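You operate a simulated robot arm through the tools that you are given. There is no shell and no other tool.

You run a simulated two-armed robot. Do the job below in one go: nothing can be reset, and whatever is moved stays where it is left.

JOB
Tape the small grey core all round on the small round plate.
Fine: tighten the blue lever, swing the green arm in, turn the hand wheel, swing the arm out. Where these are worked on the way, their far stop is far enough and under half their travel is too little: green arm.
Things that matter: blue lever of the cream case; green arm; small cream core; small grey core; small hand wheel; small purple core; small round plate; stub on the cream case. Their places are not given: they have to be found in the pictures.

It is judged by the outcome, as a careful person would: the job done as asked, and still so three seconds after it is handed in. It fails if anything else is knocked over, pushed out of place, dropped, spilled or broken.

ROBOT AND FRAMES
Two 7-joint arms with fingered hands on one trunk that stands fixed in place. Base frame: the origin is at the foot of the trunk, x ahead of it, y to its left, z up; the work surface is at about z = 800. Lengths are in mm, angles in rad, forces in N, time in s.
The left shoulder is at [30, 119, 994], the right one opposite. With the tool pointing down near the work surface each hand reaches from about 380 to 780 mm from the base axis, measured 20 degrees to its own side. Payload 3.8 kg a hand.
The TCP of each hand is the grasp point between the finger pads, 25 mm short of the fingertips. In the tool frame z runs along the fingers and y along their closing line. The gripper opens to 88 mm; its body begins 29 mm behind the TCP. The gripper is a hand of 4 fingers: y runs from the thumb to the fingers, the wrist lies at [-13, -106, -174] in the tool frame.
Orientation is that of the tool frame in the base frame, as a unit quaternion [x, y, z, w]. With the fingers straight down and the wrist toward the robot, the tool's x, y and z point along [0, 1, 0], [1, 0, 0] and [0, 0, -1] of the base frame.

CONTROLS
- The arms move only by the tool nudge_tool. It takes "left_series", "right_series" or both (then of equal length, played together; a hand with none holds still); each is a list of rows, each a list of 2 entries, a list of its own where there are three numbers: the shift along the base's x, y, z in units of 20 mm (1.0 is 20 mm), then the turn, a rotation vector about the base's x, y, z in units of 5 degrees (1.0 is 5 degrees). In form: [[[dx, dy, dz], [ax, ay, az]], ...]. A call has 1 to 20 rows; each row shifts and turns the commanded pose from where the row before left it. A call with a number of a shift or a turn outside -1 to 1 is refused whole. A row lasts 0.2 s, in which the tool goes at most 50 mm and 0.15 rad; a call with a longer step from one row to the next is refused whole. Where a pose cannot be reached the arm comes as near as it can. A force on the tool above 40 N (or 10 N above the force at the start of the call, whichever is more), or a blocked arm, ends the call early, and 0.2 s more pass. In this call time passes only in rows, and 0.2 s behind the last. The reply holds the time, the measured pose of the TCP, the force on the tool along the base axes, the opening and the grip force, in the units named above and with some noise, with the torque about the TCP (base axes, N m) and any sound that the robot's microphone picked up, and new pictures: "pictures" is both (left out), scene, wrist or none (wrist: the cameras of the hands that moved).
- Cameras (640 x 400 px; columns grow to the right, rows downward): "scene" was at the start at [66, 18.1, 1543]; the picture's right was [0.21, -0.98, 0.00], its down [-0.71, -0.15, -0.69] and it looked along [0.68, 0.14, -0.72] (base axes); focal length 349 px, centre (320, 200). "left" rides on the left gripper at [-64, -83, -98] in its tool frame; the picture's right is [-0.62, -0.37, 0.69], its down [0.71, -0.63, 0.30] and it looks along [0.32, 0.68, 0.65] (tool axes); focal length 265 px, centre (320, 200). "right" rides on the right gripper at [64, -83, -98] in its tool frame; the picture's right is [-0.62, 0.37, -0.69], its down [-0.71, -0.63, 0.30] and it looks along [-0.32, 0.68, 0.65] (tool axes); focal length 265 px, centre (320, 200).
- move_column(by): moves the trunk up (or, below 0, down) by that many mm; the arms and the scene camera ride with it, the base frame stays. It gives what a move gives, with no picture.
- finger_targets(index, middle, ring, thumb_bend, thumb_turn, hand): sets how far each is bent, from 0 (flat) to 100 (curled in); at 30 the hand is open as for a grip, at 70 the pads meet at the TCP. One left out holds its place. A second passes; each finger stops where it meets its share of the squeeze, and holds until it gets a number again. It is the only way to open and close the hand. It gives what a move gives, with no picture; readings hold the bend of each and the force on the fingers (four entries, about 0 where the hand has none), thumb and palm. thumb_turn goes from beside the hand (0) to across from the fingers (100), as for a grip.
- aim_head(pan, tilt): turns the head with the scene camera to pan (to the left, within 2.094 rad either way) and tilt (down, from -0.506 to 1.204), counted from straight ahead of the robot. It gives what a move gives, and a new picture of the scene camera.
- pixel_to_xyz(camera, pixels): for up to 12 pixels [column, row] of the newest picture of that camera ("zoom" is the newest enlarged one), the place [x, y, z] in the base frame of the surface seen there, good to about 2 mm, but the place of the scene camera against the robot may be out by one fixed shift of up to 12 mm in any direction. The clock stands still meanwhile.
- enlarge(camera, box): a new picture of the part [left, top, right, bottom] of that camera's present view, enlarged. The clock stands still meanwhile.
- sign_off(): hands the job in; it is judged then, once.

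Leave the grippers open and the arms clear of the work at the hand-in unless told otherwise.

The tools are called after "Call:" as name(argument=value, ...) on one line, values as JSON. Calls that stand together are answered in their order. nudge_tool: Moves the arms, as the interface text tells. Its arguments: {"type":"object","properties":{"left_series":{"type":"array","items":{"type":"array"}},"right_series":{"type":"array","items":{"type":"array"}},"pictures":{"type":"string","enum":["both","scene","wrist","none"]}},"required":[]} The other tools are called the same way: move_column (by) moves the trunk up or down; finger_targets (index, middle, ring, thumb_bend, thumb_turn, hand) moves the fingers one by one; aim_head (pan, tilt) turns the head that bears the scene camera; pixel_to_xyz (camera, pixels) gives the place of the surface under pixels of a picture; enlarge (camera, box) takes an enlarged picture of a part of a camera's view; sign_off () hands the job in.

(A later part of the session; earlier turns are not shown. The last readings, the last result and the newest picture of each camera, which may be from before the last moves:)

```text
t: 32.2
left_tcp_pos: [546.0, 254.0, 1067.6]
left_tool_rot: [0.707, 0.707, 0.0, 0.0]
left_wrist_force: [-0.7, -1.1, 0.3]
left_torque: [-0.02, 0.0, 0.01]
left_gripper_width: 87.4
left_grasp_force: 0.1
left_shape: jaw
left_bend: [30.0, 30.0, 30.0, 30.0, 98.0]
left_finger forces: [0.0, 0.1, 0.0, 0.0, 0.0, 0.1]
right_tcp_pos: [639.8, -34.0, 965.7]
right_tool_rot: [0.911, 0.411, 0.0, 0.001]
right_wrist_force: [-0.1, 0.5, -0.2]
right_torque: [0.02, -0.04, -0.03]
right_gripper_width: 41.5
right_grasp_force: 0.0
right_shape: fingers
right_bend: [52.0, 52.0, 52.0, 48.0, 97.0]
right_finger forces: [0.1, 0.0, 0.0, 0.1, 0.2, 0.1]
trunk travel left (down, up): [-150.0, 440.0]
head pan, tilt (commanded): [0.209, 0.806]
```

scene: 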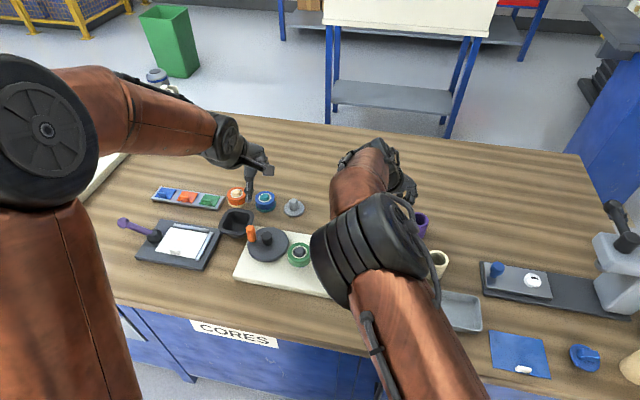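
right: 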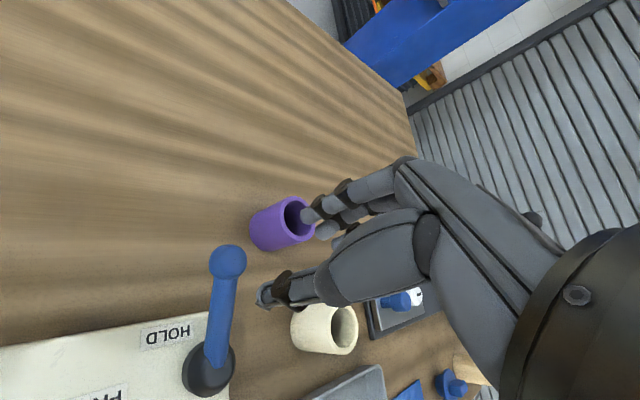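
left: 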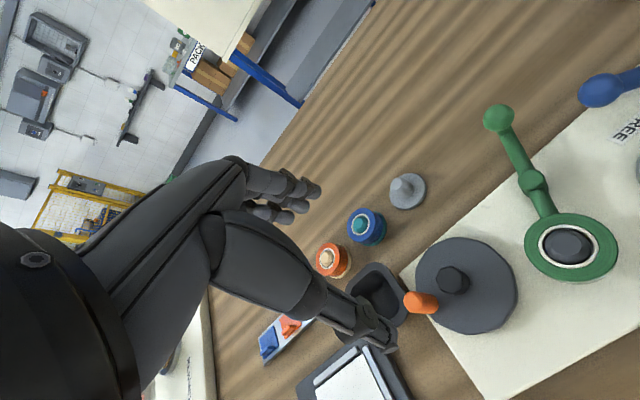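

The lever stands at HOLD and the hand is clear. I retract the right arm up and to the right, turning the hand back.

Call:
nudge_tool(right_series=[[[0, -0.3, 1], [0, 0, 0.8]], [[0, -0.7, 0.8], [0, 0, 0.8]], [[-0.5, -0.8, 0.6], [0, 0, 0.8]], [[-0.6, -0.8, 0.6], [0, 0, 0.8]], [[-0.6, -0.8, 0.6], [0, 0, 0.8]], [[-0.6, -0.8, 0.6], [0, 0, 0.8]], [[-0.6, -0.8, 0.6], [0, 0, 0.8]], [[-0.6, -0.8, 0.6], [0, 0, 0.8]], [[-0.6, -0.8, 0.6], [0, 0, 0.8]], [[-0.6, -0.8, 0.6], [0, 0, 0.8]], [[-0.6, -0.8, 0.6], [0, 0, 0.8]], [[-0.6, -0.8, 0.6], [0, 0, 0.8]]], pictures="both")

Call:
enlarge(camera="scene", box=[220, 190, 420, 310])

```text
t: 34.8
left_tcp_pos: [546.1, 253.0, 1067.6]
left_tool_rot: [0.707, 0.708, 0.0, 0.0]
left_wrist_force: [0.2, -0.5, -0.1]
left_torque: [-0.01, 0.0, -0.01]
left_gripper_width: 87.7
left_grasp_force: 0.0
left_shape: jaw
left_bend: [30.0, 30.0, 30.0, 30.0, 98.0]
left_finger forces: [0.0, 0.0, 0.1, 0.0, 0.1, 0.0]
right_tcp_pos: [524.0, -216.8, 1121.8]
right_tool_rot: [0.665, 0.747, 0.0, 0.0]
right_wrist_force: [0.0, -0.2, 0.4]
right_torque: [-0.02, 0.01, -0.01]
right_gripper_width: 41.2
right_grasp_force: 0.1
right_shape: fingers
right_bend: [52.0, 52.0, 52.0, 48.0, 97.0]
right_finger forces: [0.1, 0.1, 0.1, 0.0, 0.1, 0.0]
trunk travel left (down, up): [-150.0, 440.0]
head pan, tilt (commanded): [0.209, 0.806]
```

scene: 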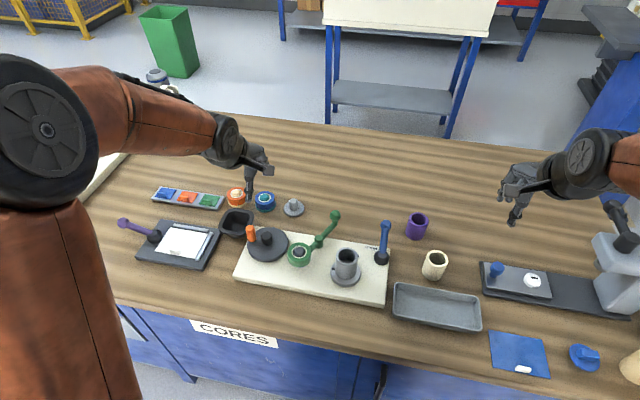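
right: 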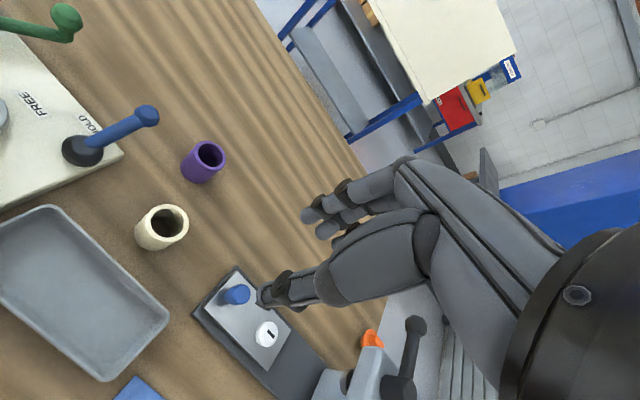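

```text
3.20 times, centred on (320, 250) of scene
```

zoom: 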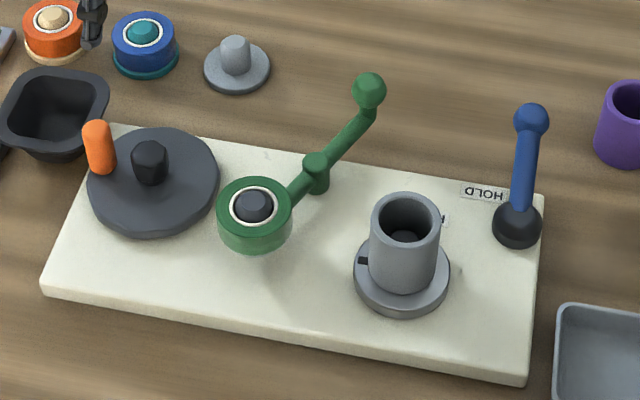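

The lever stands at HOLD. Next the green arm: pivot ≈ (578, 130), handle ball ≈ (635, 99). Swinging in means pushing the handle toward +y (arm turns counter‑clockwise, roll goes to the core). I bring the left hand above the handle, turning it −90° so its wrist is on the left, with the fingers half closed.

Call:
finger_targets(hand="left", index=45, middle=45, ring=45, thumb_bend=45)

Call:
nudge_tool(left_series=[[[0.247, -0.433, -0.297], [0, 0, -1]], [[0.247, -0.433, -0.297], [0, 0, -1]], [[0.247, -0.433, -0.297], [0, 0, -1]], [[0.247, -0.433, -0.297], [0, 0, -1]], [[0.247, -0.433, -0.297], [0, 0, -1]], [[0.247, -0.433, -0.297], [0, 0, -1]], [[0.247, -0.433, -0.297], [0, 0, -1]], [[0.247, -0.433, -0.297], [0, 0, -1]], [[0.247, -0.433, -0.297], [0, 0, -1]], [[0.247, -0.433, -0.297], [0, 0, -1]], [[0.247, -0.433, -0.297], [0, 0, -1]], [[0.247, -0.433, -0.297], [0, 0, -1]], [[0.247, -0.433, -0.297], [0, 0, -1]], [[0.247, -0.433, -0.297], [0, 0, -1]], [[0.247, -0.433, -0.297], [0, 0, -1]], [[0.247, -0.433, -0.297], [0, 0, -1]], [[0.247, -0.433, -0.297], [0, 0, -1]], [[0.247, -0.433, -0.297], [0, 0, -1]]], pictures="both")

```text
t: 35.8
left_tcp_pos: [547.2, 254.8, 1068.2]
left_tool_rot: [0.707, 0.707, 0.0, 0.0]
left_wrist_force: [-0.6, -0.4, 0.6]
left_torque: [-0.02, 0.01, 0.01]
left_gripper_width: 53.4
left_grasp_force: 0.1
left_shape: fingers
left_bend: [45.0, 45.0, 45.0, 45.0, 98.0]
left_finger forces: [0.1, 0.1, 0.0, 0.0, 0.1, 0.0]
right_tcp_pos: [523.4, -215.7, 1120.7]
right_tool_rot: [0.665, 0.746, 0.0, -0.001]
right_wrist_force: [-1.5, 0.6, 0.0]
right_torque: [-0.03, 0.0, -0.02]
right_gripper_width: 41.5
right_grasp_force: 0.0
right_shape: fingers
right_bend: [52.0, 52.0, 52.0, 48.0, 97.0]
right_finger forces: [0.0, 0.1, 0.1, 0.0, 0.0, 0.0]
trunk travel left (down, up): [-150.0, 440.0]
head pan, tilt (commanded): [0.209, 0.806]
```

```text
t: 39.6
left_tcp_pos: [634.3, 97.2, 962.0]
left_tool_rot: [1.0, -0.001, 0.0, 0.0]
left_wrist_force: [0.1, -0.8, 0.1]
left_torque: [-0.02, 0.05, -0.01]
left_gripper_width: 53.4
left_grasp_force: 0.0
left_shape: fingers
left_bend: [45.0, 45.0, 45.0, 45.0, 98.0]
left_finger forces: [0.0, 0.0, 0.0, 0.0, 0.0, 0.1]
right_tcp_pos: [524.4, -216.7, 1120.6]
right_tool_rot: [0.666, 0.746, 0.0, 0.0]
right_wrist_force: [0.0, 0.3, 0.2]
right_torque: [0.01, 0.04, -0.01]
right_gripper_width: 41.6
right_grasp_force: 0.1
right_shape: fingers
right_bend: [52.0, 52.0, 52.0, 48.0, 97.0]
right_finger forces: [0.0, 0.0, 0.1, 0.1, 0.0, 0.1]
trunk travel left (down, up): [-150.0, 440.0]
head pan, tilt (commanded): [0.209, 0.806]
```

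scene: 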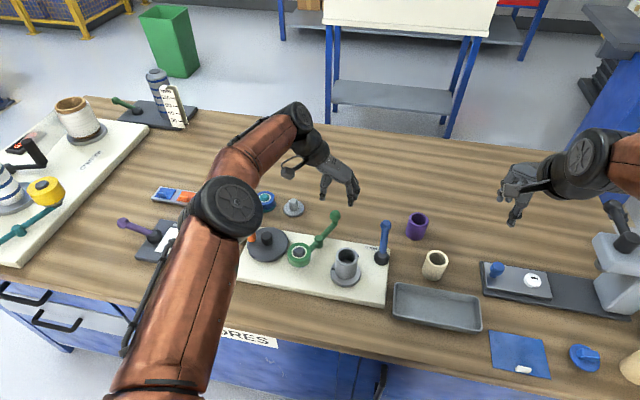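
left: 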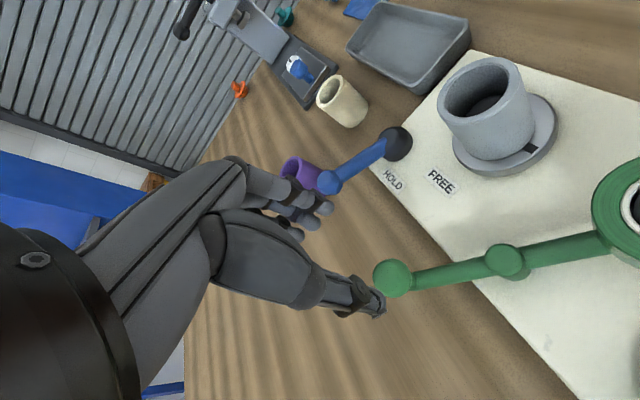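

The head view now shows another, larger device further left. I turn the head there briefly to understand what "small" is set against (a larger round plate, etc.).

Call:
aim_head(pan=0.75, tilt=0.75)

```text
t: 40.6
left_tcp_pos: [634.5, 96.5, 961.4]
left_tool_rot: [1.0, 0.001, 0.0, 0.0]
left_wrist_force: [0.4, 0.1, -0.1]
left_torque: [0.03, -0.01, -0.01]
left_gripper_width: 53.4
left_grasp_force: 0.1
left_shape: fingers
left_bend: [45.0, 45.0, 45.0, 45.0, 98.0]
left_finger forces: [0.0, 0.0, 0.0, 0.0, 0.1, 0.0]
right_tcp_pos: [523.1, -215.9, 1121.4]
right_tool_rot: [0.666, 0.746, -0.001, 0.0]
right_wrist_force: [0.1, 0.2, -0.4]
right_torque: [0.01, -0.02, -0.03]
right_gripper_width: 41.6
right_grasp_force: 0.0
right_shape: fingers
right_bend: [52.0, 52.0, 52.0, 48.0, 97.0]
right_finger forces: [0.0, 0.1, 0.1, 0.0, 0.1, 0.0]
trunk travel left (down, up): [-150.0, 440.0]
head pan, tilt (commanded): [0.75, 0.75]
```

scene: 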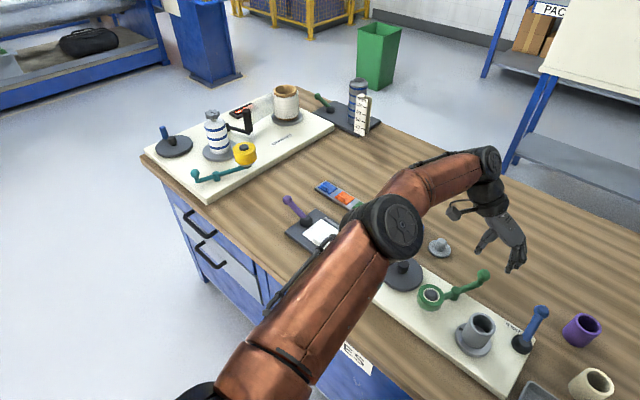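

Call:
enlarge(camera="scene", box=[130, 70, 400, 220])

```text
2.37 times, centred on (265, 145) of scene
```

zoom: 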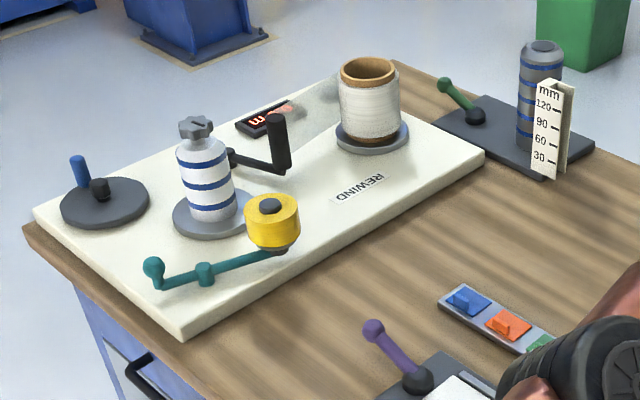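

A larger winder stands at the left with its own, apparently larger hand wheel and round plate. I measure their sizes to see what "small round plate" and "small hand wheel" mean.

Call:
pixel_to_xyz(camera="zoom", pixels=[[64, 205], [147, 195], [176, 215], [248, 225], [337, 130], [407, 140], [300, 235], [250, 245], [345, 75], [395, 75], [153, 265], [105, 185]])

Call:
enlarge(camera="scene", box=[370, 210, 560, 380])

```text
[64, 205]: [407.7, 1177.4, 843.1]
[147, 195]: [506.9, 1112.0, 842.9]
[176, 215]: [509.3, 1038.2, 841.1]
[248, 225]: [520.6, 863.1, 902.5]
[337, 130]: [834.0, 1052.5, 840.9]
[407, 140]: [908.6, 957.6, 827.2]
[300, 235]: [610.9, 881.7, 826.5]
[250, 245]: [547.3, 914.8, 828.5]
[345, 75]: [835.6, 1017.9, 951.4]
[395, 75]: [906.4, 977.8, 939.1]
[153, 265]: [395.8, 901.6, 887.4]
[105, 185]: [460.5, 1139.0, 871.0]
```

```text
2.35 times, centred on (465, 295) of scene
```

zoom: 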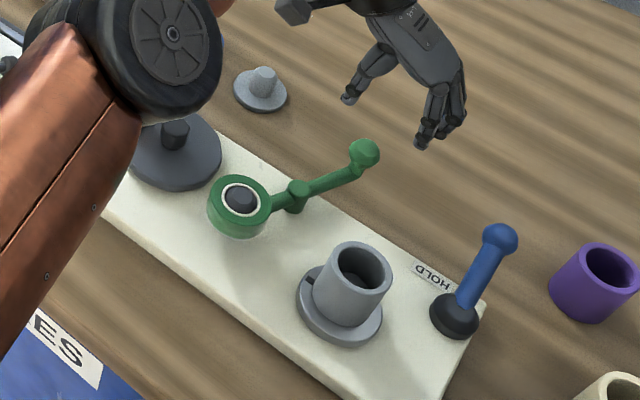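

The other machine's wheel (119 mm) and round plates (~120 mm) are larger than this winder's (wheel ~95 mm, turntable plate 68 mm). So "small hand wheel" and "small round plate" are this winder's wheel and the turntable plate under the stub; the core is already standing there. I turn the head back and measure the green handle ball with the left wrist camera.

Call:
aim_head(pan=0.2, tilt=0.88)

Call:
pixel_to_xyz(camera="left", pixels=[[393, 278], [385, 272], [400, 270], [402, 285], [390, 288], [410, 279], [430, 272], [470, 268], [507, 258], [367, 295], [330, 205]])

```text
t: 41.5
left_tcp_pos: [634.4, 97.0, 961.9]
left_tool_rot: [1.0, 0.001, 0.0, 0.001]
left_wrist_force: [0.1, 0.3, 0.3]
left_torque: [-0.01, -0.01, 0.01]
left_gripper_width: 53.3
left_grasp_force: 0.1
left_shape: fingers
left_bend: [45.0, 45.0, 45.0, 45.0, 98.0]
left_finger forces: [0.1, 0.0, 0.1, 0.1, 0.0, 0.0]
right_tcp_pos: [524.2, -216.0, 1119.7]
right_tool_rot: [0.666, 0.746, 0.001, 0.0]
right_wrist_force: [0.0, -1.2, 0.3]
right_torque: [0.01, -0.03, 0.0]
right_gripper_width: 41.2
right_grasp_force: 0.1
right_shape: fingers
right_bend: [52.0, 52.0, 52.0, 48.0, 97.0]
right_finger forces: [0.0, 0.0, 0.0, 0.0, 0.0, 0.0]
trunk travel left (down, up): [-150.0, 440.0]
head pan, tilt (commanded): [0.201, 0.88]
```

scene: 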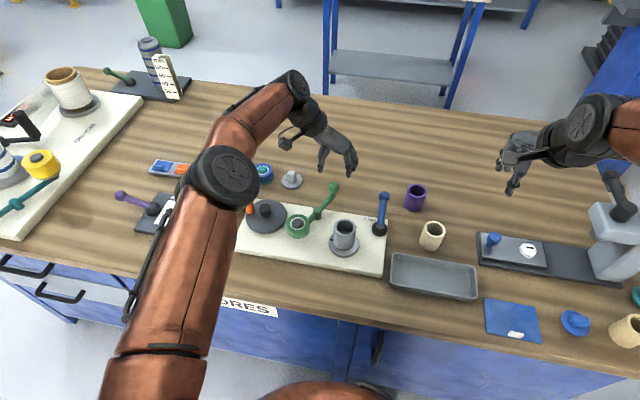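

```text
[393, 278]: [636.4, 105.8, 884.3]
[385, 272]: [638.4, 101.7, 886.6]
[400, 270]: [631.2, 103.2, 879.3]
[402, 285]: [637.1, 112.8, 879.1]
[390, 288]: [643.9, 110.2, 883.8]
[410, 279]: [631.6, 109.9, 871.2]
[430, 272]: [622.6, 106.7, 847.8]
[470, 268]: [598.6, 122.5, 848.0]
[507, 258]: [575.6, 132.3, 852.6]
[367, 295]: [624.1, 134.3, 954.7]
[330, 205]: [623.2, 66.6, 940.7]
```

Handle ball centre ≈ (640, 100.5, 873), radius 13. I shift (+5.5, +3.5) and lower to z≈872 so that the ball is between fingers (right side) and thumb (left side).

Call:
nudge_tool(left_series=[[[0.27, 0.17, -0.5], [0, 0, 0]], [[0, 0, -0.8], [0, 0, 0]], [[0, 0, -0.8], [0, 0, 0]], [[0, 0, -0.8], [0, 0, 0]], [[0, 0, -0.8], [0, 0, 0]], [[0, 0, -0.8], [0, 0, 0]]], pictures="both")

Call:
enlarge(camera="left", box=[200, 140, 520, 360])

```text
t: 42.9
left_tcp_pos: [633.7, 101.1, 872.0]
left_tool_rot: [1.0, 0.001, 0.0, 0.0]
left_wrist_force: [1.2, -0.4, 1.0]
left_torque: [0.0, 0.01, -0.02]
left_gripper_width: 53.3
left_grasp_force: 0.1
left_shape: fingers
left_bend: [45.0, 45.0, 45.0, 45.0, 98.0]
left_finger forces: [0.0, 0.1, 0.0, 0.0, 0.0, 0.0]
left hand out of reach, approached as far as the arm can: row 5
right_tcp_pos: [523.5, -215.5, 1120.2]
right_tool_rot: [0.666, 0.746, 0.001, 0.0]
right_wrist_force: [-0.6, -0.3, -0.8]
right_torque: [0.01, 0.01, 0.0]
right_gripper_width: 41.2
right_grasp_force: 0.1
right_shape: fingers
right_bend: [52.0, 52.0, 52.0, 48.0, 97.0]
right_finger forces: [0.0, 0.0, 0.0, 0.0, 0.1, 0.1]
trunk travel left (down, up): [-150.0, 440.0]
head pan, tilt (commanded): [0.201, 0.88]
```

scene: 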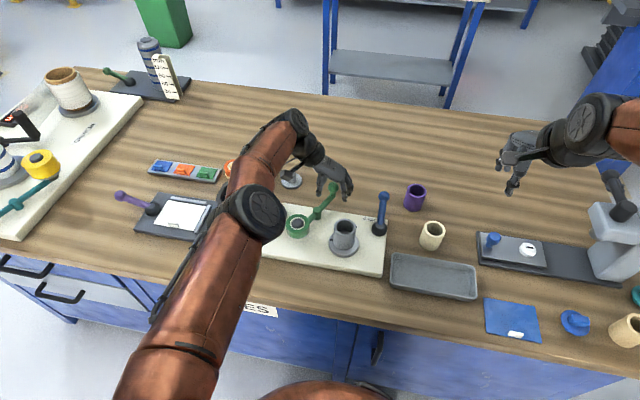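
left: 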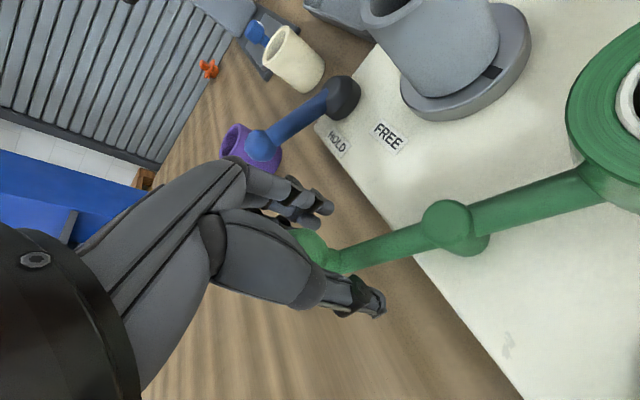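

```text
1.82 times, centred on (360, 250) of left
```

zoom: 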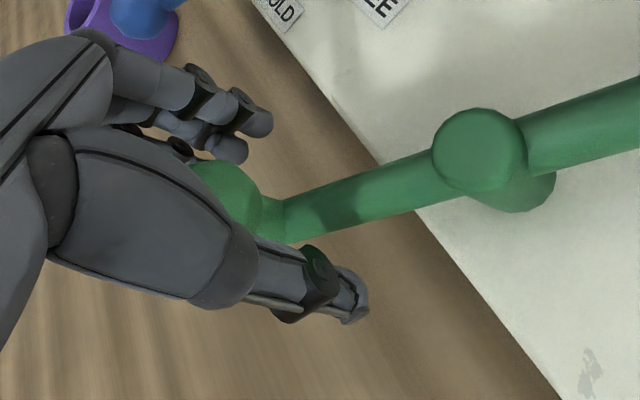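

The left arm is at its reach limit in x (634 instead of 640), but the ball is between thumb and fingers. I close on it.

Call:
finger_targets(hand="left", index=64, middle=64, ring=60, thumb_bend=62)

Call:
enlarge(camera="left", box=[200, 140, 520, 360])

```text
t: 43.9
left_tcp_pos: [631.8, 102.4, 870.1]
left_tool_rot: [1.0, -0.001, 0.0, 0.0]
left_wrist_force: [0.3, 1.0, 0.1]
left_torque: [0.0, 0.01, -0.03]
left_gripper_width: 14.5
left_grasp_force: 0.0
left_shape: fingers
left_bend: [64.0, 63.0, 60.0, 61.0, 98.0]
left_finger forces: [0.0, 0.5, 0.0, 0.1, 0.3, 0.1]
right_tcp_pos: [523.4, -216.2, 1120.3]
right_tool_rot: [0.666, 0.746, 0.0, 0.0]
right_wrist_force: [0.8, 0.9, 0.5]
right_torque: [0.01, 0.0, -0.02]
right_gripper_width: 41.6
right_grasp_force: 0.0
right_shape: fingers
right_bend: [52.0, 52.0, 52.0, 48.0, 97.0]
right_finger forces: [0.0, 0.0, 0.0, 0.0, 0.1, 0.1]
trunk travel left (down, up): [-150.0, 440.0]
head pan, tilt (commanded): [0.201, 0.88]
```

```text
1.82 times, centred on (360, 250) of left
```

zoom: 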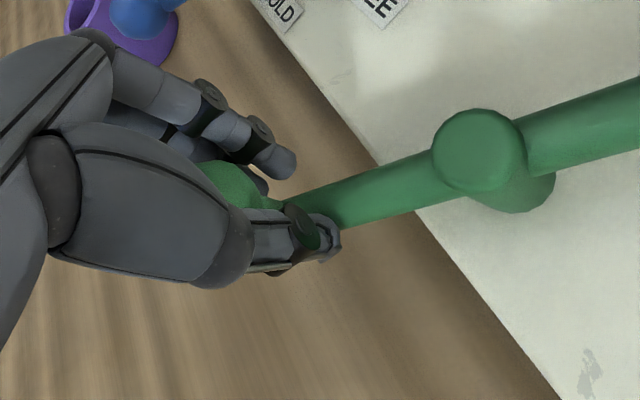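

The handle is caged between thumb, index and middle finger. I swing it along the arc (counter‑clockwise), first 15°, turning the hand along.

Call:
nudge_tool(left_series=[[[0.1, 0.25, 0], [0, 0, 1]], [[0.08, 0.265, 0], [0, 0, 1]], [[0.06, 0.27, 0], [0, 0, 1]]], pictures="both")

```text
t: 44.7
left_tcp_pos: [641.0, 117.6, 871.0]
left_tool_rot: [0.991, 0.132, -0.001, 0.0]
left_wrist_force: [0.3, -0.6, 0.2]
left_torque: [0.01, -0.01, -0.01]
left_gripper_width: 13.6
left_grasp_force: 0.7
left_shape: fingers
left_bend: [64.0, 63.0, 60.0, 62.0, 98.0]
left_finger forces: [0.0, 1.0, 0.0, 0.0, 0.0, 0.0]
right_tcp_pos: [523.3, -216.1, 1120.6]
right_tool_rot: [0.666, 0.746, -0.001, 0.001]
right_wrist_force: [0.1, 0.2, -0.1]
right_torque: [-0.01, 0.0, -0.01]
right_gripper_width: 41.5
right_grasp_force: 0.0
right_shape: fingers
right_bend: [52.0, 52.0, 52.0, 48.0, 97.0]
right_finger forces: [0.0, 0.0, 0.0, 0.0, 0.0, 0.0]
trunk travel left (down, up): [-150.0, 440.0]
head pan, tilt (commanded): [0.201, 0.88]
```

scene: 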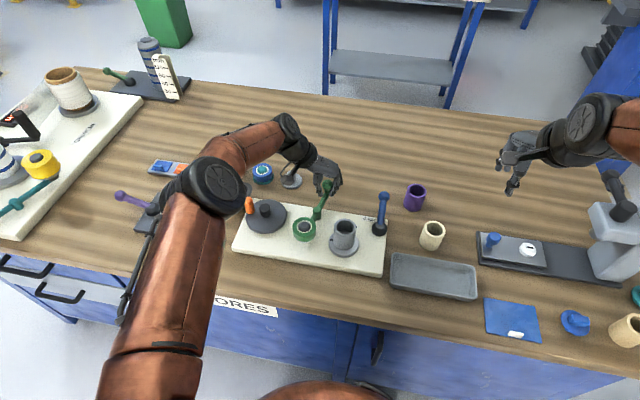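
left: 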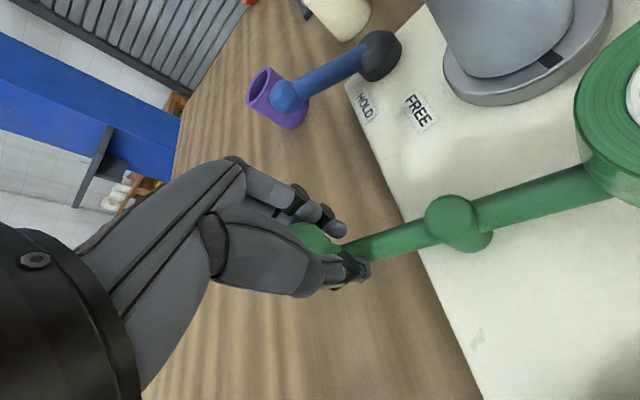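

The arm moves freely and the roll nears the core. I continue by 15°.

Call:
nudge_tool(left_series=[[[0.03, 0.28, 0], [0, 0, 1]], [[0.01, 0.28, 0], [0, 0, 1]], [[0, 0.28, 0], [0, 0, 1]]], pictures="both")

Call:
enlarge(camera="scene", box=[220, 160, 400, 290])

```text
t: 45.5
left_tcp_pos: [643.2, 134.6, 870.0]
left_tool_rot: [0.966, 0.259, 0.0, 0.0]
left_wrist_force: [0.9, 0.3, -0.1]
left_torque: [0.0, 0.0, -0.01]
left_gripper_width: 14.0
left_grasp_force: 0.2
left_shape: fingers
left_bend: [64.0, 64.0, 60.0, 62.0, 98.0]
left_finger forces: [0.1, 0.3, 0.0, 0.0, 0.4, 0.1]
right_tcp_pos: [523.7, -215.7, 1120.0]
right_tool_rot: [0.666, 0.746, -0.001, 0.0]
right_wrist_force: [-0.1, -1.5, 0.0]
right_torque: [-0.03, -0.01, 0.01]
right_gripper_width: 41.6
right_grasp_force: 0.0
right_shape: fingers
right_bend: [52.0, 52.0, 52.0, 48.0, 97.0]
right_finger forces: [0.0, 0.1, 0.0, 0.0, 0.0, 0.0]
trunk travel left (down, up): [-150.0, 440.0]
head pan, tilt (commanded): [0.201, 0.88]
```

scene: 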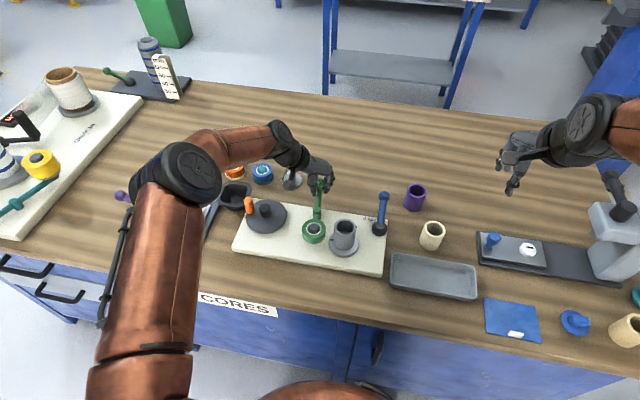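
left: 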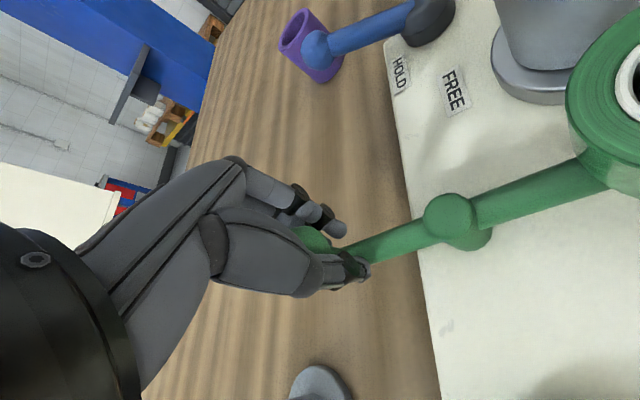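

```text
3.08 times, centred on (310, 225) of scene
```

zoom: 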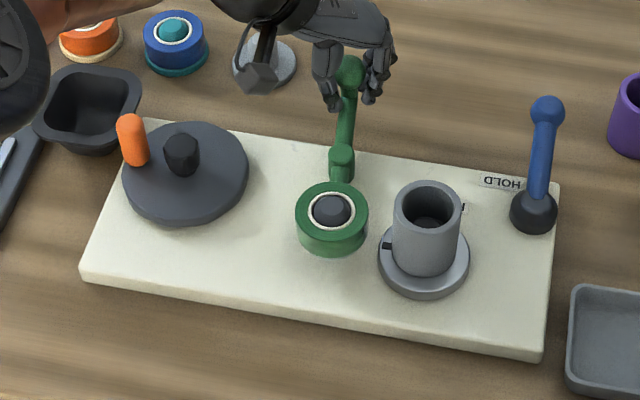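

The roll is about 20 mm from the core. I go on 10° more.

Call:
nudge_tool(left_series=[[[-0.025, 0.28, 0], [0, 0, 1]], [[-0.05, 0.275, 0], [0, 0, 1]]], pictures="wrist")

Call:
enlarge(camera="scene", box=[280, 180, 390, 280])

```text
t: 46.1
left_tcp_pos: [640.9, 145.0, 870.3]
left_tool_rot: [0.939, 0.343, 0.0, 0.0]
left_wrist_force: [-0.5, 1.1, 1.2]
left_torque: [0.05, -0.01, -0.05]
left_gripper_width: 14.4
left_grasp_force: 0.6
left_shape: fingers
left_bend: [64.0, 64.0, 60.0, 61.0, 98.0]
left_finger forces: [0.0, 0.1, 0.2, 0.0, 0.9, 0.0]
right_tcp_pos: [523.1, -215.2, 1120.3]
right_tool_rot: [0.666, 0.746, 0.001, 0.001]
right_wrist_force: [-0.4, 0.2, 1.2]
right_torque: [-0.01, 0.0, -0.01]
right_gripper_width: 41.2
right_grasp_force: 0.1
right_shape: fingers
right_bend: [52.0, 52.0, 52.0, 48.0, 97.0]
right_finger forces: [0.1, 0.0, 0.1, 0.0, 0.1, 0.1]
trunk travel left (down, up): [-150.0, 440.0]
head pan, tilt (commanded): [0.201, 0.88]
```

left: 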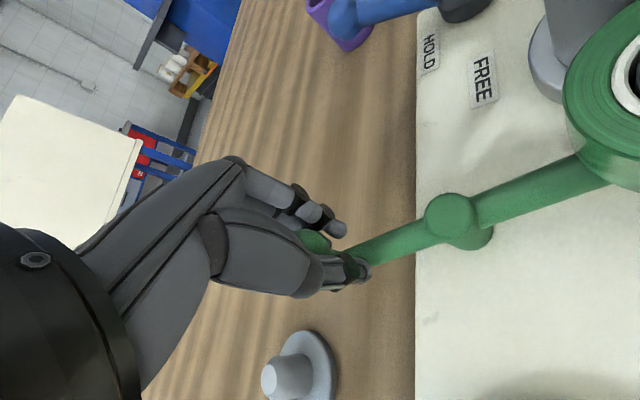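

```text
4.00 times, centred on (335, 230) of scene
```

zoom: 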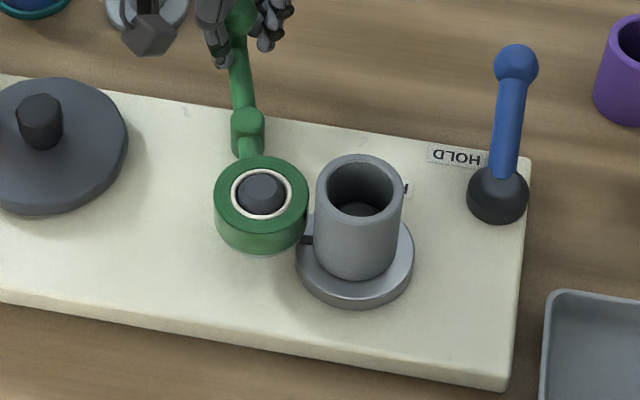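

Gap is down to a few mm. I go another 5°.

Call:
nudge_tool(left_series=[[[-0.07, 0.27, 0], [0, 0, 1]]], pictures="none")

Call:
enlarge(camera="scene", box=[280, 180, 390, 280])

```text
t: 46.5
left_tcp_pos: [639.9, 149.1, 870.8]
left_tool_rot: [0.924, 0.383, 0.0, 0.0]
left_wrist_force: [0.0, -1.5, -0.4]
left_torque: [-0.04, 0.0, -0.03]
left_gripper_width: 13.4
left_grasp_force: 0.1
left_shape: fingers
left_bend: [64.0, 63.0, 60.0, 62.0, 98.0]
left_finger forces: [0.1, 0.9, 0.1, 0.1, 0.0, 0.0]
right_tcp_pos: [522.2, -216.7, 1121.4]
right_tool_rot: [0.666, 0.746, 0.0, 0.0]
right_wrist_force: [-0.2, 1.0, 0.3]
right_torque: [-0.02, 0.01, 0.01]
right_gripper_width: 41.2
right_grasp_force: 0.0
right_shape: fingers
right_bend: [52.0, 52.0, 52.0, 48.0, 97.0]
right_finger forces: [0.0, 0.0, 0.1, 0.0, 0.0, 0.0]
trunk travel left (down, up): [-150.0, 440.0]
head pan, tilt (commanded): [0.201, 0.88]
```

```text
4.00 times, centred on (335, 230) of scene
```

zoom: 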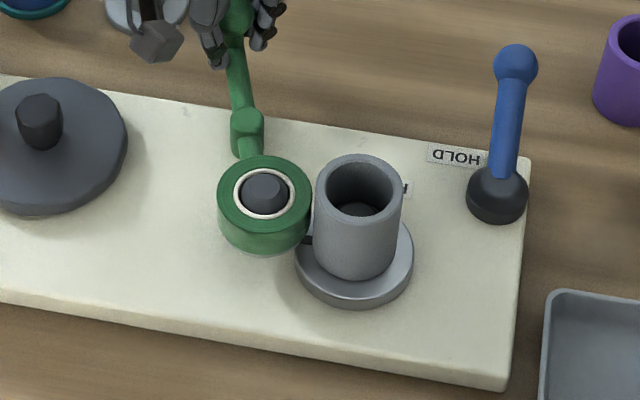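

Very near contact. One more 5° step.

Call:
nudge_tool(left_series=[[[-0.095, 0.265, 0], [0, 0, 1]]], pictures="none")

Call:
enlarge(camera="scene", box=[280, 180, 390, 280])

```text
t: 46.9
left_tcp_pos: [636.4, 154.0, 871.5]
left_tool_rot: [0.906, 0.423, 0.0, -0.001]
left_wrist_force: [2.8, -6.0, 0.3]
left_torque: [-0.07, -0.03, -0.07]
left_gripper_width: 15.7
left_grasp_force: 3.1
left_shape: fingers
left_bend: [62.0, 61.0, 60.0, 62.0, 98.0]
left_finger forces: [3.2, 2.9, 0.0, 0.0, 0.0, 0.0]
right_tcp_pos: [522.9, -217.0, 1120.2]
right_tool_rot: [0.666, 0.746, 0.001, 0.0]
right_wrist_force: [-0.9, -0.2, -0.1]
right_torque: [0.01, 0.02, -0.01]
right_gripper_width: 41.4
right_grasp_force: 0.1
right_shape: fingers
right_bend: [52.0, 52.0, 52.0, 48.0, 97.0]
right_finger forces: [0.0, 0.1, 0.0, 0.0, 0.1, 0.1]
trunk travel left (down, up): [-150.0, 440.0]
head pan, tilt (commanded): [0.201, 0.88]
```

```text
4.00 times, centred on (335, 230) of scene
```

zoom: 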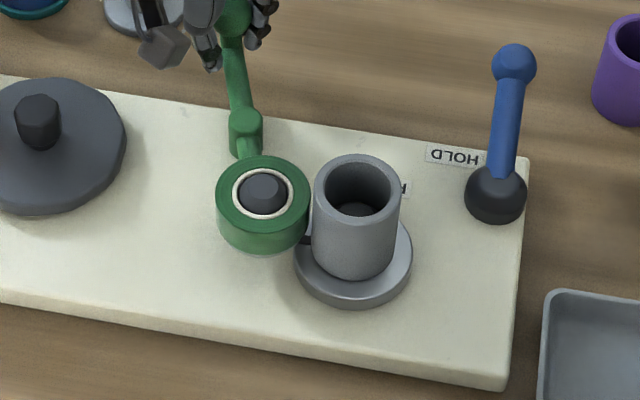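

Contact force of about 6 N: the roll now rests against the core. I press 3 mm more to be sure of the stop.

Call:
nudge_tool(left_series=[[[-0.06, 0.15, 0], [0, 0, 0.3]]], pictures="both")

Call:
enlarge(camera="scene", box=[280, 180, 390, 280])

```text
t: 47.3
left_tcp_pos: [635.9, 155.9, 872.0]
left_tool_rot: [0.901, 0.434, 0.0, -0.001]
left_wrist_force: [1.2, -11.9, 0.4]
left_torque: [-0.08, -0.09, -0.17]
left_gripper_width: 18.5
left_grasp_force: 6.1
left_shape: fingers
left_bend: [59.0, 60.0, 60.0, 62.0, 98.0]
left_finger forces: [8.0, 3.6, 0.0, 0.0, 0.1, 0.0]
right_tcp_pos: [523.8, -217.8, 1120.8]
right_tool_rot: [0.667, 0.745, 0.0, -0.001]
right_wrist_force: [-0.2, -0.6, 0.6]
right_torque: [-0.03, 0.01, -0.03]
right_gripper_width: 41.6
right_grasp_force: 0.1
right_shape: fingers
right_bend: [52.0, 52.0, 52.0, 48.0, 97.0]
right_finger forces: [0.0, 0.0, 0.0, 0.0, 0.0, 0.1]
trunk travel left (down, up): [-150.0, 440.0]
head pan, tilt (commanded): [0.201, 0.88]
```

scene: 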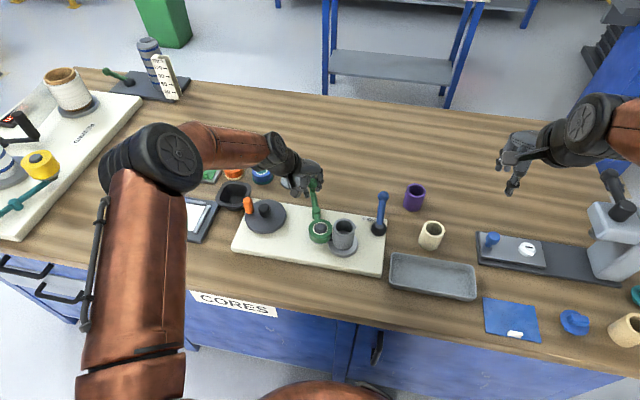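
left: 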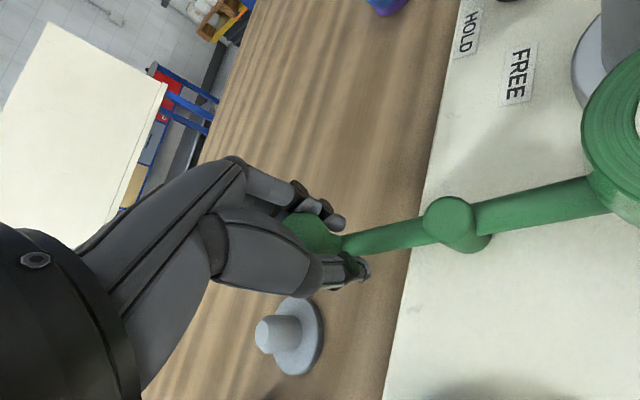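

```text
4.00 times, centred on (335, 230) of scene
```

zoom: 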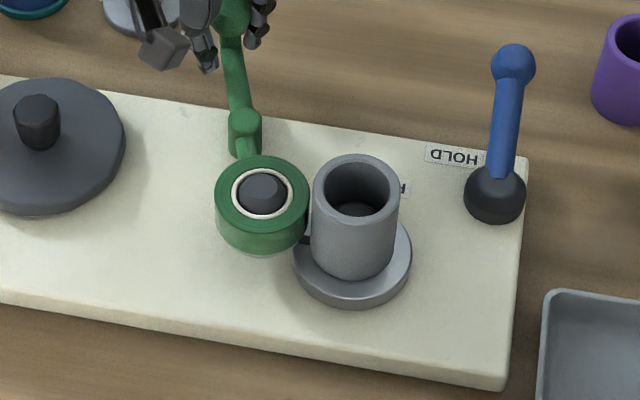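

The arm doesn't move any more: at its inner stop against the core (12 N). I ease off 3 mm, open the fingers and see if the arm stays.

Call:
nudge_tool(left_series=[[[0.05, -0.15, 0], [0, 0, 0]]], pictures="none")

Call:
finger_targets(hand="left", index=46, middle=46, ring=46, thumb_bend=46)

Call:
enlarge(camera="scene", box=[280, 180, 390, 280])

Call:
enlarge(camera="left", box=[200, 140, 520, 360])

```text
t: 47.7
left_tcp_pos: [637.5, 154.8, 870.9]
left_tool_rot: [0.9, 0.435, -0.001, -0.001]
left_wrist_force: [1.1, -8.4, 0.3]
left_torque: [-0.08, -0.05, -0.14]
left_gripper_width: 17.7
left_grasp_force: 3.7
left_shape: fingers
left_bend: [60.0, 60.0, 60.0, 62.0, 98.0]
left_finger forces: [6.3, 2.7, 0.1, 0.0, 0.1, 0.0]
right_tcp_pos: [523.6, -216.8, 1120.2]
right_tool_rot: [0.666, 0.746, 0.0, 0.0]
right_wrist_force: [-0.1, 0.5, 0.6]
right_torque: [0.0, -0.01, 0.03]
right_gripper_width: 41.4
right_grasp_force: 0.1
right_shape: fingers
right_bend: [52.0, 52.0, 52.0, 48.0, 97.0]
right_finger forces: [0.1, 0.0, 0.0, 0.0, 0.0, 0.1]
trunk travel left (down, up): [-150.0, 440.0]
head pan, tilt (commanded): [0.201, 0.88]
```

```text
t: 48.7
left_tcp_pos: [637.5, 156.0, 870.3]
left_tool_rot: [0.901, 0.435, 0.001, 0.0]
left_wrist_force: [-0.1, -0.8, -0.1]
left_torque: [0.03, 0.04, -0.03]
left_gripper_width: 49.8
left_grasp_force: 0.1
left_shape: fingers
left_bend: [46.0, 46.0, 46.0, 46.0, 98.0]
left_finger forces: [0.1, 0.0, 0.0, 0.0, 0.0, 0.0]
right_tcp_pos: [523.0, -216.3, 1120.7]
right_tool_rot: [0.666, 0.746, 0.0, 0.0]
right_wrist_force: [-0.5, -0.3, -0.2]
right_torque: [0.01, -0.01, -0.01]
right_gripper_width: 41.0
right_grasp_force: 0.0
right_shape: fingers
right_bend: [52.0, 52.0, 52.0, 48.0, 97.0]
right_finger forces: [0.0, 0.0, 0.0, 0.1, 0.0, 0.1]
trunk travel left (down, up): [-150.0, 440.0]
head pan, tilt (commanded): [0.201, 0.88]
```

```text
4.00 times, centred on (335, 230) of scene
```

zoom: 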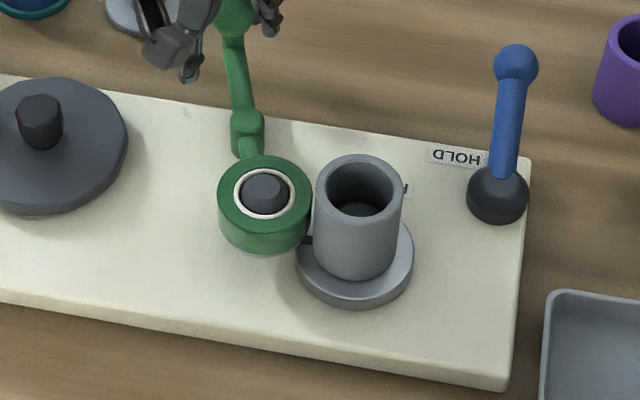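

```text
1.82 times, centred on (360, 250) of left
```

zoom: 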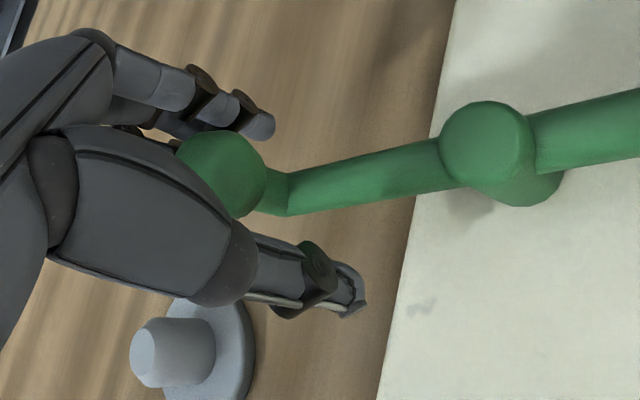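

The arm stays put with the roll touching the core. I lift the left hand straight up 100 mm.

Call:
nudge_tool(left_series=[[[0, 0, 0.3], [0, 0, 0]], [[0, 0, 0.7], [0, 0, 0]], [[0, 0, 1], [0, 0, 0]], [[0, 0, 1], [0, 0, 0]], [[0, 0, 1], [0, 0, 0]], [[0, 0, 1], [0, 0, 0]]], pictures="both")

Call:
enlarge(camera="scene", box=[220, 170, 390, 280])

```text
t: 50.1
left_tcp_pos: [637.2, 152.7, 971.5]
left_tool_rot: [0.901, 0.434, 0.0, 0.0]
left_wrist_force: [0.1, 0.8, 0.0]
left_torque: [0.01, -0.01, -0.01]
left_gripper_width: 49.7
left_grasp_force: 0.1
left_shape: fingers
left_bend: [46.0, 46.0, 46.0, 46.0, 98.0]
left_finger forces: [0.0, 0.0, 0.1, 0.0, 0.0, 0.0]
right_tcp_pos: [523.3, -217.1, 1120.2]
right_tool_rot: [0.666, 0.746, 0.001, 0.0]
right_wrist_force: [0.0, 0.1, 0.7]
right_torque: [-0.02, -0.01, 0.01]
right_gripper_width: 41.6
right_grasp_force: 0.1
right_shape: fingers
right_bend: [52.0, 52.0, 52.0, 48.0, 97.0]
right_finger forces: [0.1, 0.0, 0.0, 0.1, 0.1, 0.0]
trunk travel left (down, up): [-150.0, 440.0]
head pan, tilt (commanded): [0.201, 0.88]
```

scene: 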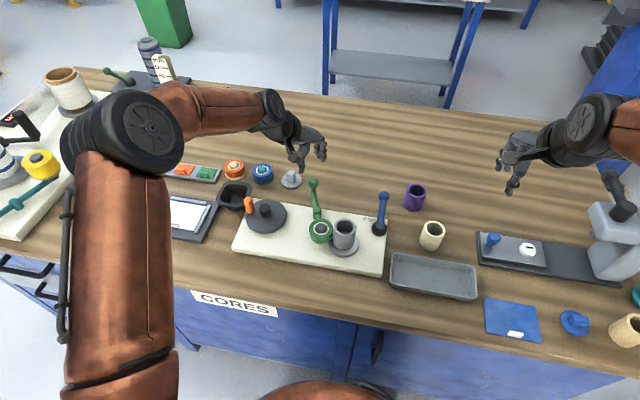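
left: 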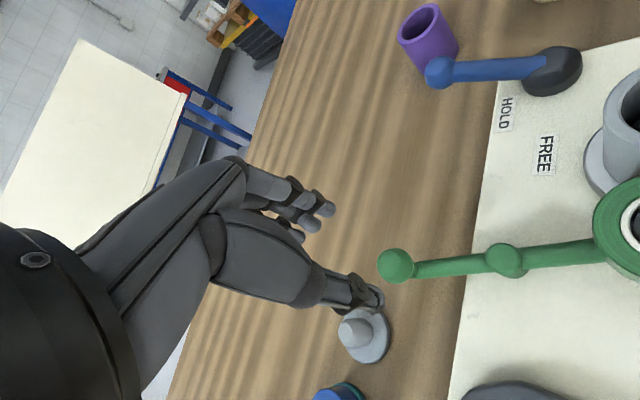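

```text
3.64 times, centred on (305, 225) of scene
```

zoom: 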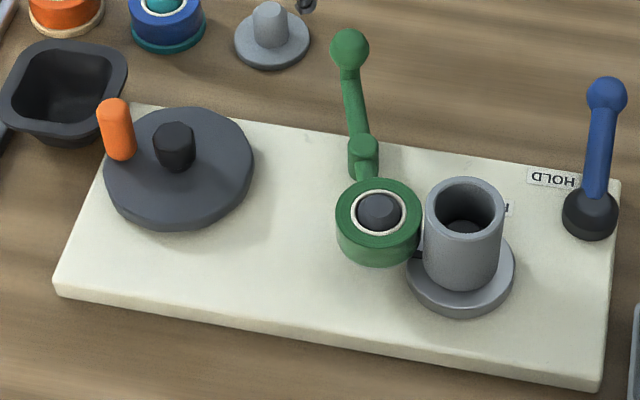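

The arm stays in. Now the hand wheel: I measure its hub, disc and orange knob.

Call:
pixel_to_xyz(camera="zoom", pixels=[[174, 132], [117, 103], [117, 130], [125, 155], [108, 140], [104, 175], [253, 165], [180, 110], [175, 225], [174, 165], [130, 130], [110, 110]])

```text
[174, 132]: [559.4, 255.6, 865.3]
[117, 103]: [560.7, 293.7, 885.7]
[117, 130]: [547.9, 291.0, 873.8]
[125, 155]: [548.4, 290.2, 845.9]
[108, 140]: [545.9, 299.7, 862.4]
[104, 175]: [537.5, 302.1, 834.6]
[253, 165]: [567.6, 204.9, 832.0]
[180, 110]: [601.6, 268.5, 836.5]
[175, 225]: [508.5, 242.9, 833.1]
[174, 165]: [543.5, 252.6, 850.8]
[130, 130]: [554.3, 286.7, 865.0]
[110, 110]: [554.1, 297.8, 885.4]
```

I check the black bin near the wheel and the green roll for clearance.

Call:
pixel_to_xyz(camera="zoom", pixels=[[127, 62], [122, 90], [95, 125], [60, 125], [10, 115], [40, 45], [105, 50], [65, 95], [90, 140], [345, 215], [380, 185], [415, 230]])

```text
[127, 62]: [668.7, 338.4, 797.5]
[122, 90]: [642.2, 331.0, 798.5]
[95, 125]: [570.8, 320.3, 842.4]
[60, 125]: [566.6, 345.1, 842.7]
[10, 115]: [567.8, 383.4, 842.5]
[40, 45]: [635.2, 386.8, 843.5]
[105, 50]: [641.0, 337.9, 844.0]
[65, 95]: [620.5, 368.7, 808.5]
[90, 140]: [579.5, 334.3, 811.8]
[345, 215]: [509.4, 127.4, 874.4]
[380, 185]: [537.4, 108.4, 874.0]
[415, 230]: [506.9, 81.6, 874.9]
```

Tips must stay above the hub nut (z≈867) and bin (843). I'll grip only the upper part of the orange knob (top 888) with thumb, index and middle finger. I curl the ring finger away and move the left hand above the knob at (548.5, 290.5).

Call:
nudge_tool(left_series=[[[-0.55, 0.86, 0], [0, 0, 0]], [[-0.55, 0.86, 0], [0, 0, 0]], [[-0.55, 0.86, 0], [0, 0, 0]], [[-0.55, 0.86, 0], [0, 0, 0]], [[-0.55, 0.86, 0], [0, 0, 0]], [[-0.55, 0.86, 0], [0, 0, 0]], [[-0.55, 0.86, 0], [0, 0, 0]], [[-0.55, 0.86, 0], [0, 0, 0]]], pictures="none")

Call:
finger_targets(hand="left", index=45, middle=45, ring=95, thumb_bend=45)

Call:
enlarge(camera="left", box=[160, 120, 560, 380])

Call:
enlarge(camera="scene", box=[200, 130, 380, 280])

```text
t: 51.9
left_tcp_pos: [551.5, 293.4, 970.3]
left_tool_rot: [0.901, 0.435, 0.0, 0.0]
left_wrist_force: [0.0, 0.1, -0.2]
left_torque: [-0.02, -0.01, -0.03]
left_gripper_width: 50.0
left_grasp_force: 0.1
left_shape: fingers
left_bend: [46.0, 46.0, 46.0, 46.0, 98.0]
left_finger forces: [0.1, 0.1, 0.0, 0.1, 0.0, 0.0]
right_tcp_pos: [522.9, -214.6, 1119.9]
right_tool_rot: [0.666, 0.746, 0.0, 0.0]
right_wrist_force: [0.2, 0.3, 0.6]
right_torque: [-0.02, -0.03, 0.0]
right_gripper_width: 41.4
right_grasp_force: 0.1
right_shape: fingers
right_bend: [52.0, 52.0, 52.0, 48.0, 97.0]
right_finger forces: [0.1, 0.1, 0.1, 0.1, 0.0, 0.0]
trunk travel left (down, up): [-150.0, 440.0]
head pan, tilt (commanded): [0.201, 0.88]
```

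```text
t: 52.9
left_tcp_pos: [550.4, 292.8, 970.9]
left_tool_rot: [0.901, 0.434, 0.001, 0.0]
left_wrist_force: [0.0, 0.4, -0.3]
left_torque: [-0.01, 0.0, -0.02]
left_gripper_width: 52.0
left_grasp_force: 0.1
left_shape: fingers
left_bend: [45.0, 45.0, 95.0, 45.0, 98.0]
left_finger forces: [0.1, 0.0, 0.0, 0.0, 0.0, 0.0]
right_tcp_pos: [523.5, -215.9, 1120.3]
right_tool_rot: [0.666, 0.746, 0.0, 0.001]
right_wrist_force: [0.8, 0.5, 0.4]
right_torque: [-0.03, -0.02, 0.02]
right_gripper_width: 41.1
right_grasp_force: 0.0
right_shape: fingers
right_bend: [52.0, 52.0, 52.0, 48.0, 97.0]
right_finger forces: [0.1, 0.0, 0.0, 0.0, 0.0, 0.0]
trunk travel left (down, up): [-150.0, 440.0]
head pan, tilt (commanded): [0.201, 0.88]
```

```text
1.54 times, centred on (360, 250) of left
```

zoom: 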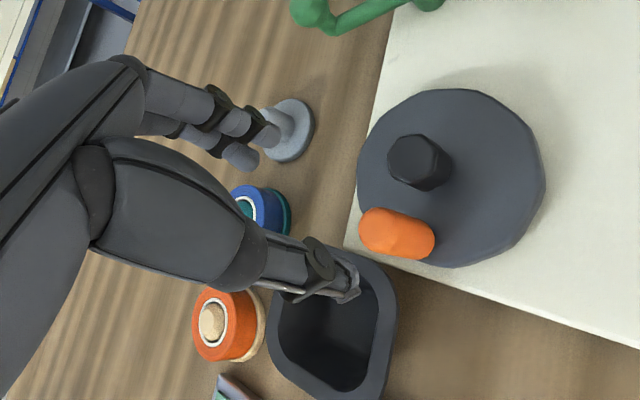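

```text
2.67 times, centred on (290, 205) of scene
```

zoom: 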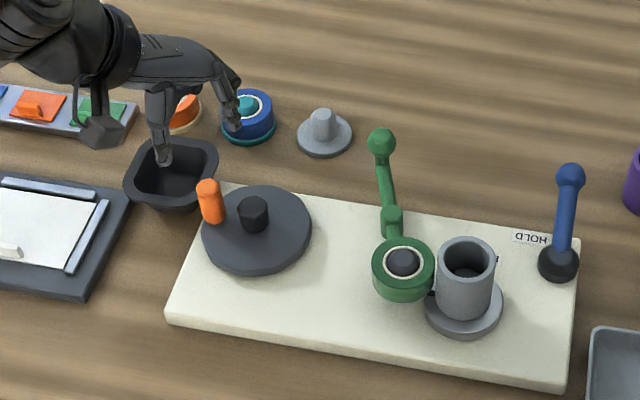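

I take the left view again and measure the knob and hub.

Call:
enlarge(camera="left", box=[360, 160, 520, 320])

```text
2.50 times, centred on (440, 240) of left
```

zoom: 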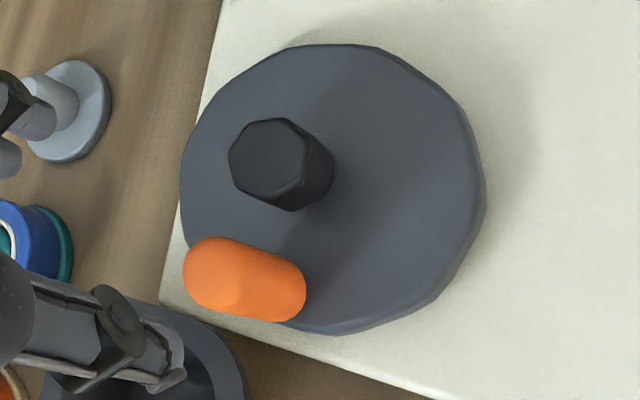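

Call:
pixel_to_xyz(camera="zoom", pixels=[[210, 270], [195, 255], [225, 300], [200, 290], [235, 245], [265, 290], [285, 290], [240, 270], [265, 160], [300, 180], [330, 45], [480, 220]])

Call:
pixel_to_xyz(camera="zoom", pixels=[[184, 180], [345, 330], [440, 290], [225, 85], [420, 80], [240, 155], [295, 160], [265, 190], [265, 125], [300, 260], [280, 315], [235, 315]])

```text
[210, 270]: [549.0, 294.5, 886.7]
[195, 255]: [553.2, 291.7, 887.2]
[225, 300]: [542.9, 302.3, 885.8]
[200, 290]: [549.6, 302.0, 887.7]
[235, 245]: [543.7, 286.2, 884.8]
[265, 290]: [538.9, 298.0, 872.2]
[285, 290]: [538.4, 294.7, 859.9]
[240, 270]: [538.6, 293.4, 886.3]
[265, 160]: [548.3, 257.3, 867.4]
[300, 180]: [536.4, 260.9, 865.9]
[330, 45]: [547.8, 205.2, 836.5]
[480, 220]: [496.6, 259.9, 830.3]
```

```text
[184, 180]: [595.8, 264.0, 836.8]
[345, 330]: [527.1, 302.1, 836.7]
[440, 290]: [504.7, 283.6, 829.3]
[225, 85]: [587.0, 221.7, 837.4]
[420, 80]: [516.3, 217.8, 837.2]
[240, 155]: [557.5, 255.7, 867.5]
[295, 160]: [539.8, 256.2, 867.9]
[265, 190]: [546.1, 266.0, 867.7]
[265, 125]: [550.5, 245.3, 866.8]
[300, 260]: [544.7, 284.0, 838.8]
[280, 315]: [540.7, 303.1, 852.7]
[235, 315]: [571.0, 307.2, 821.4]
```

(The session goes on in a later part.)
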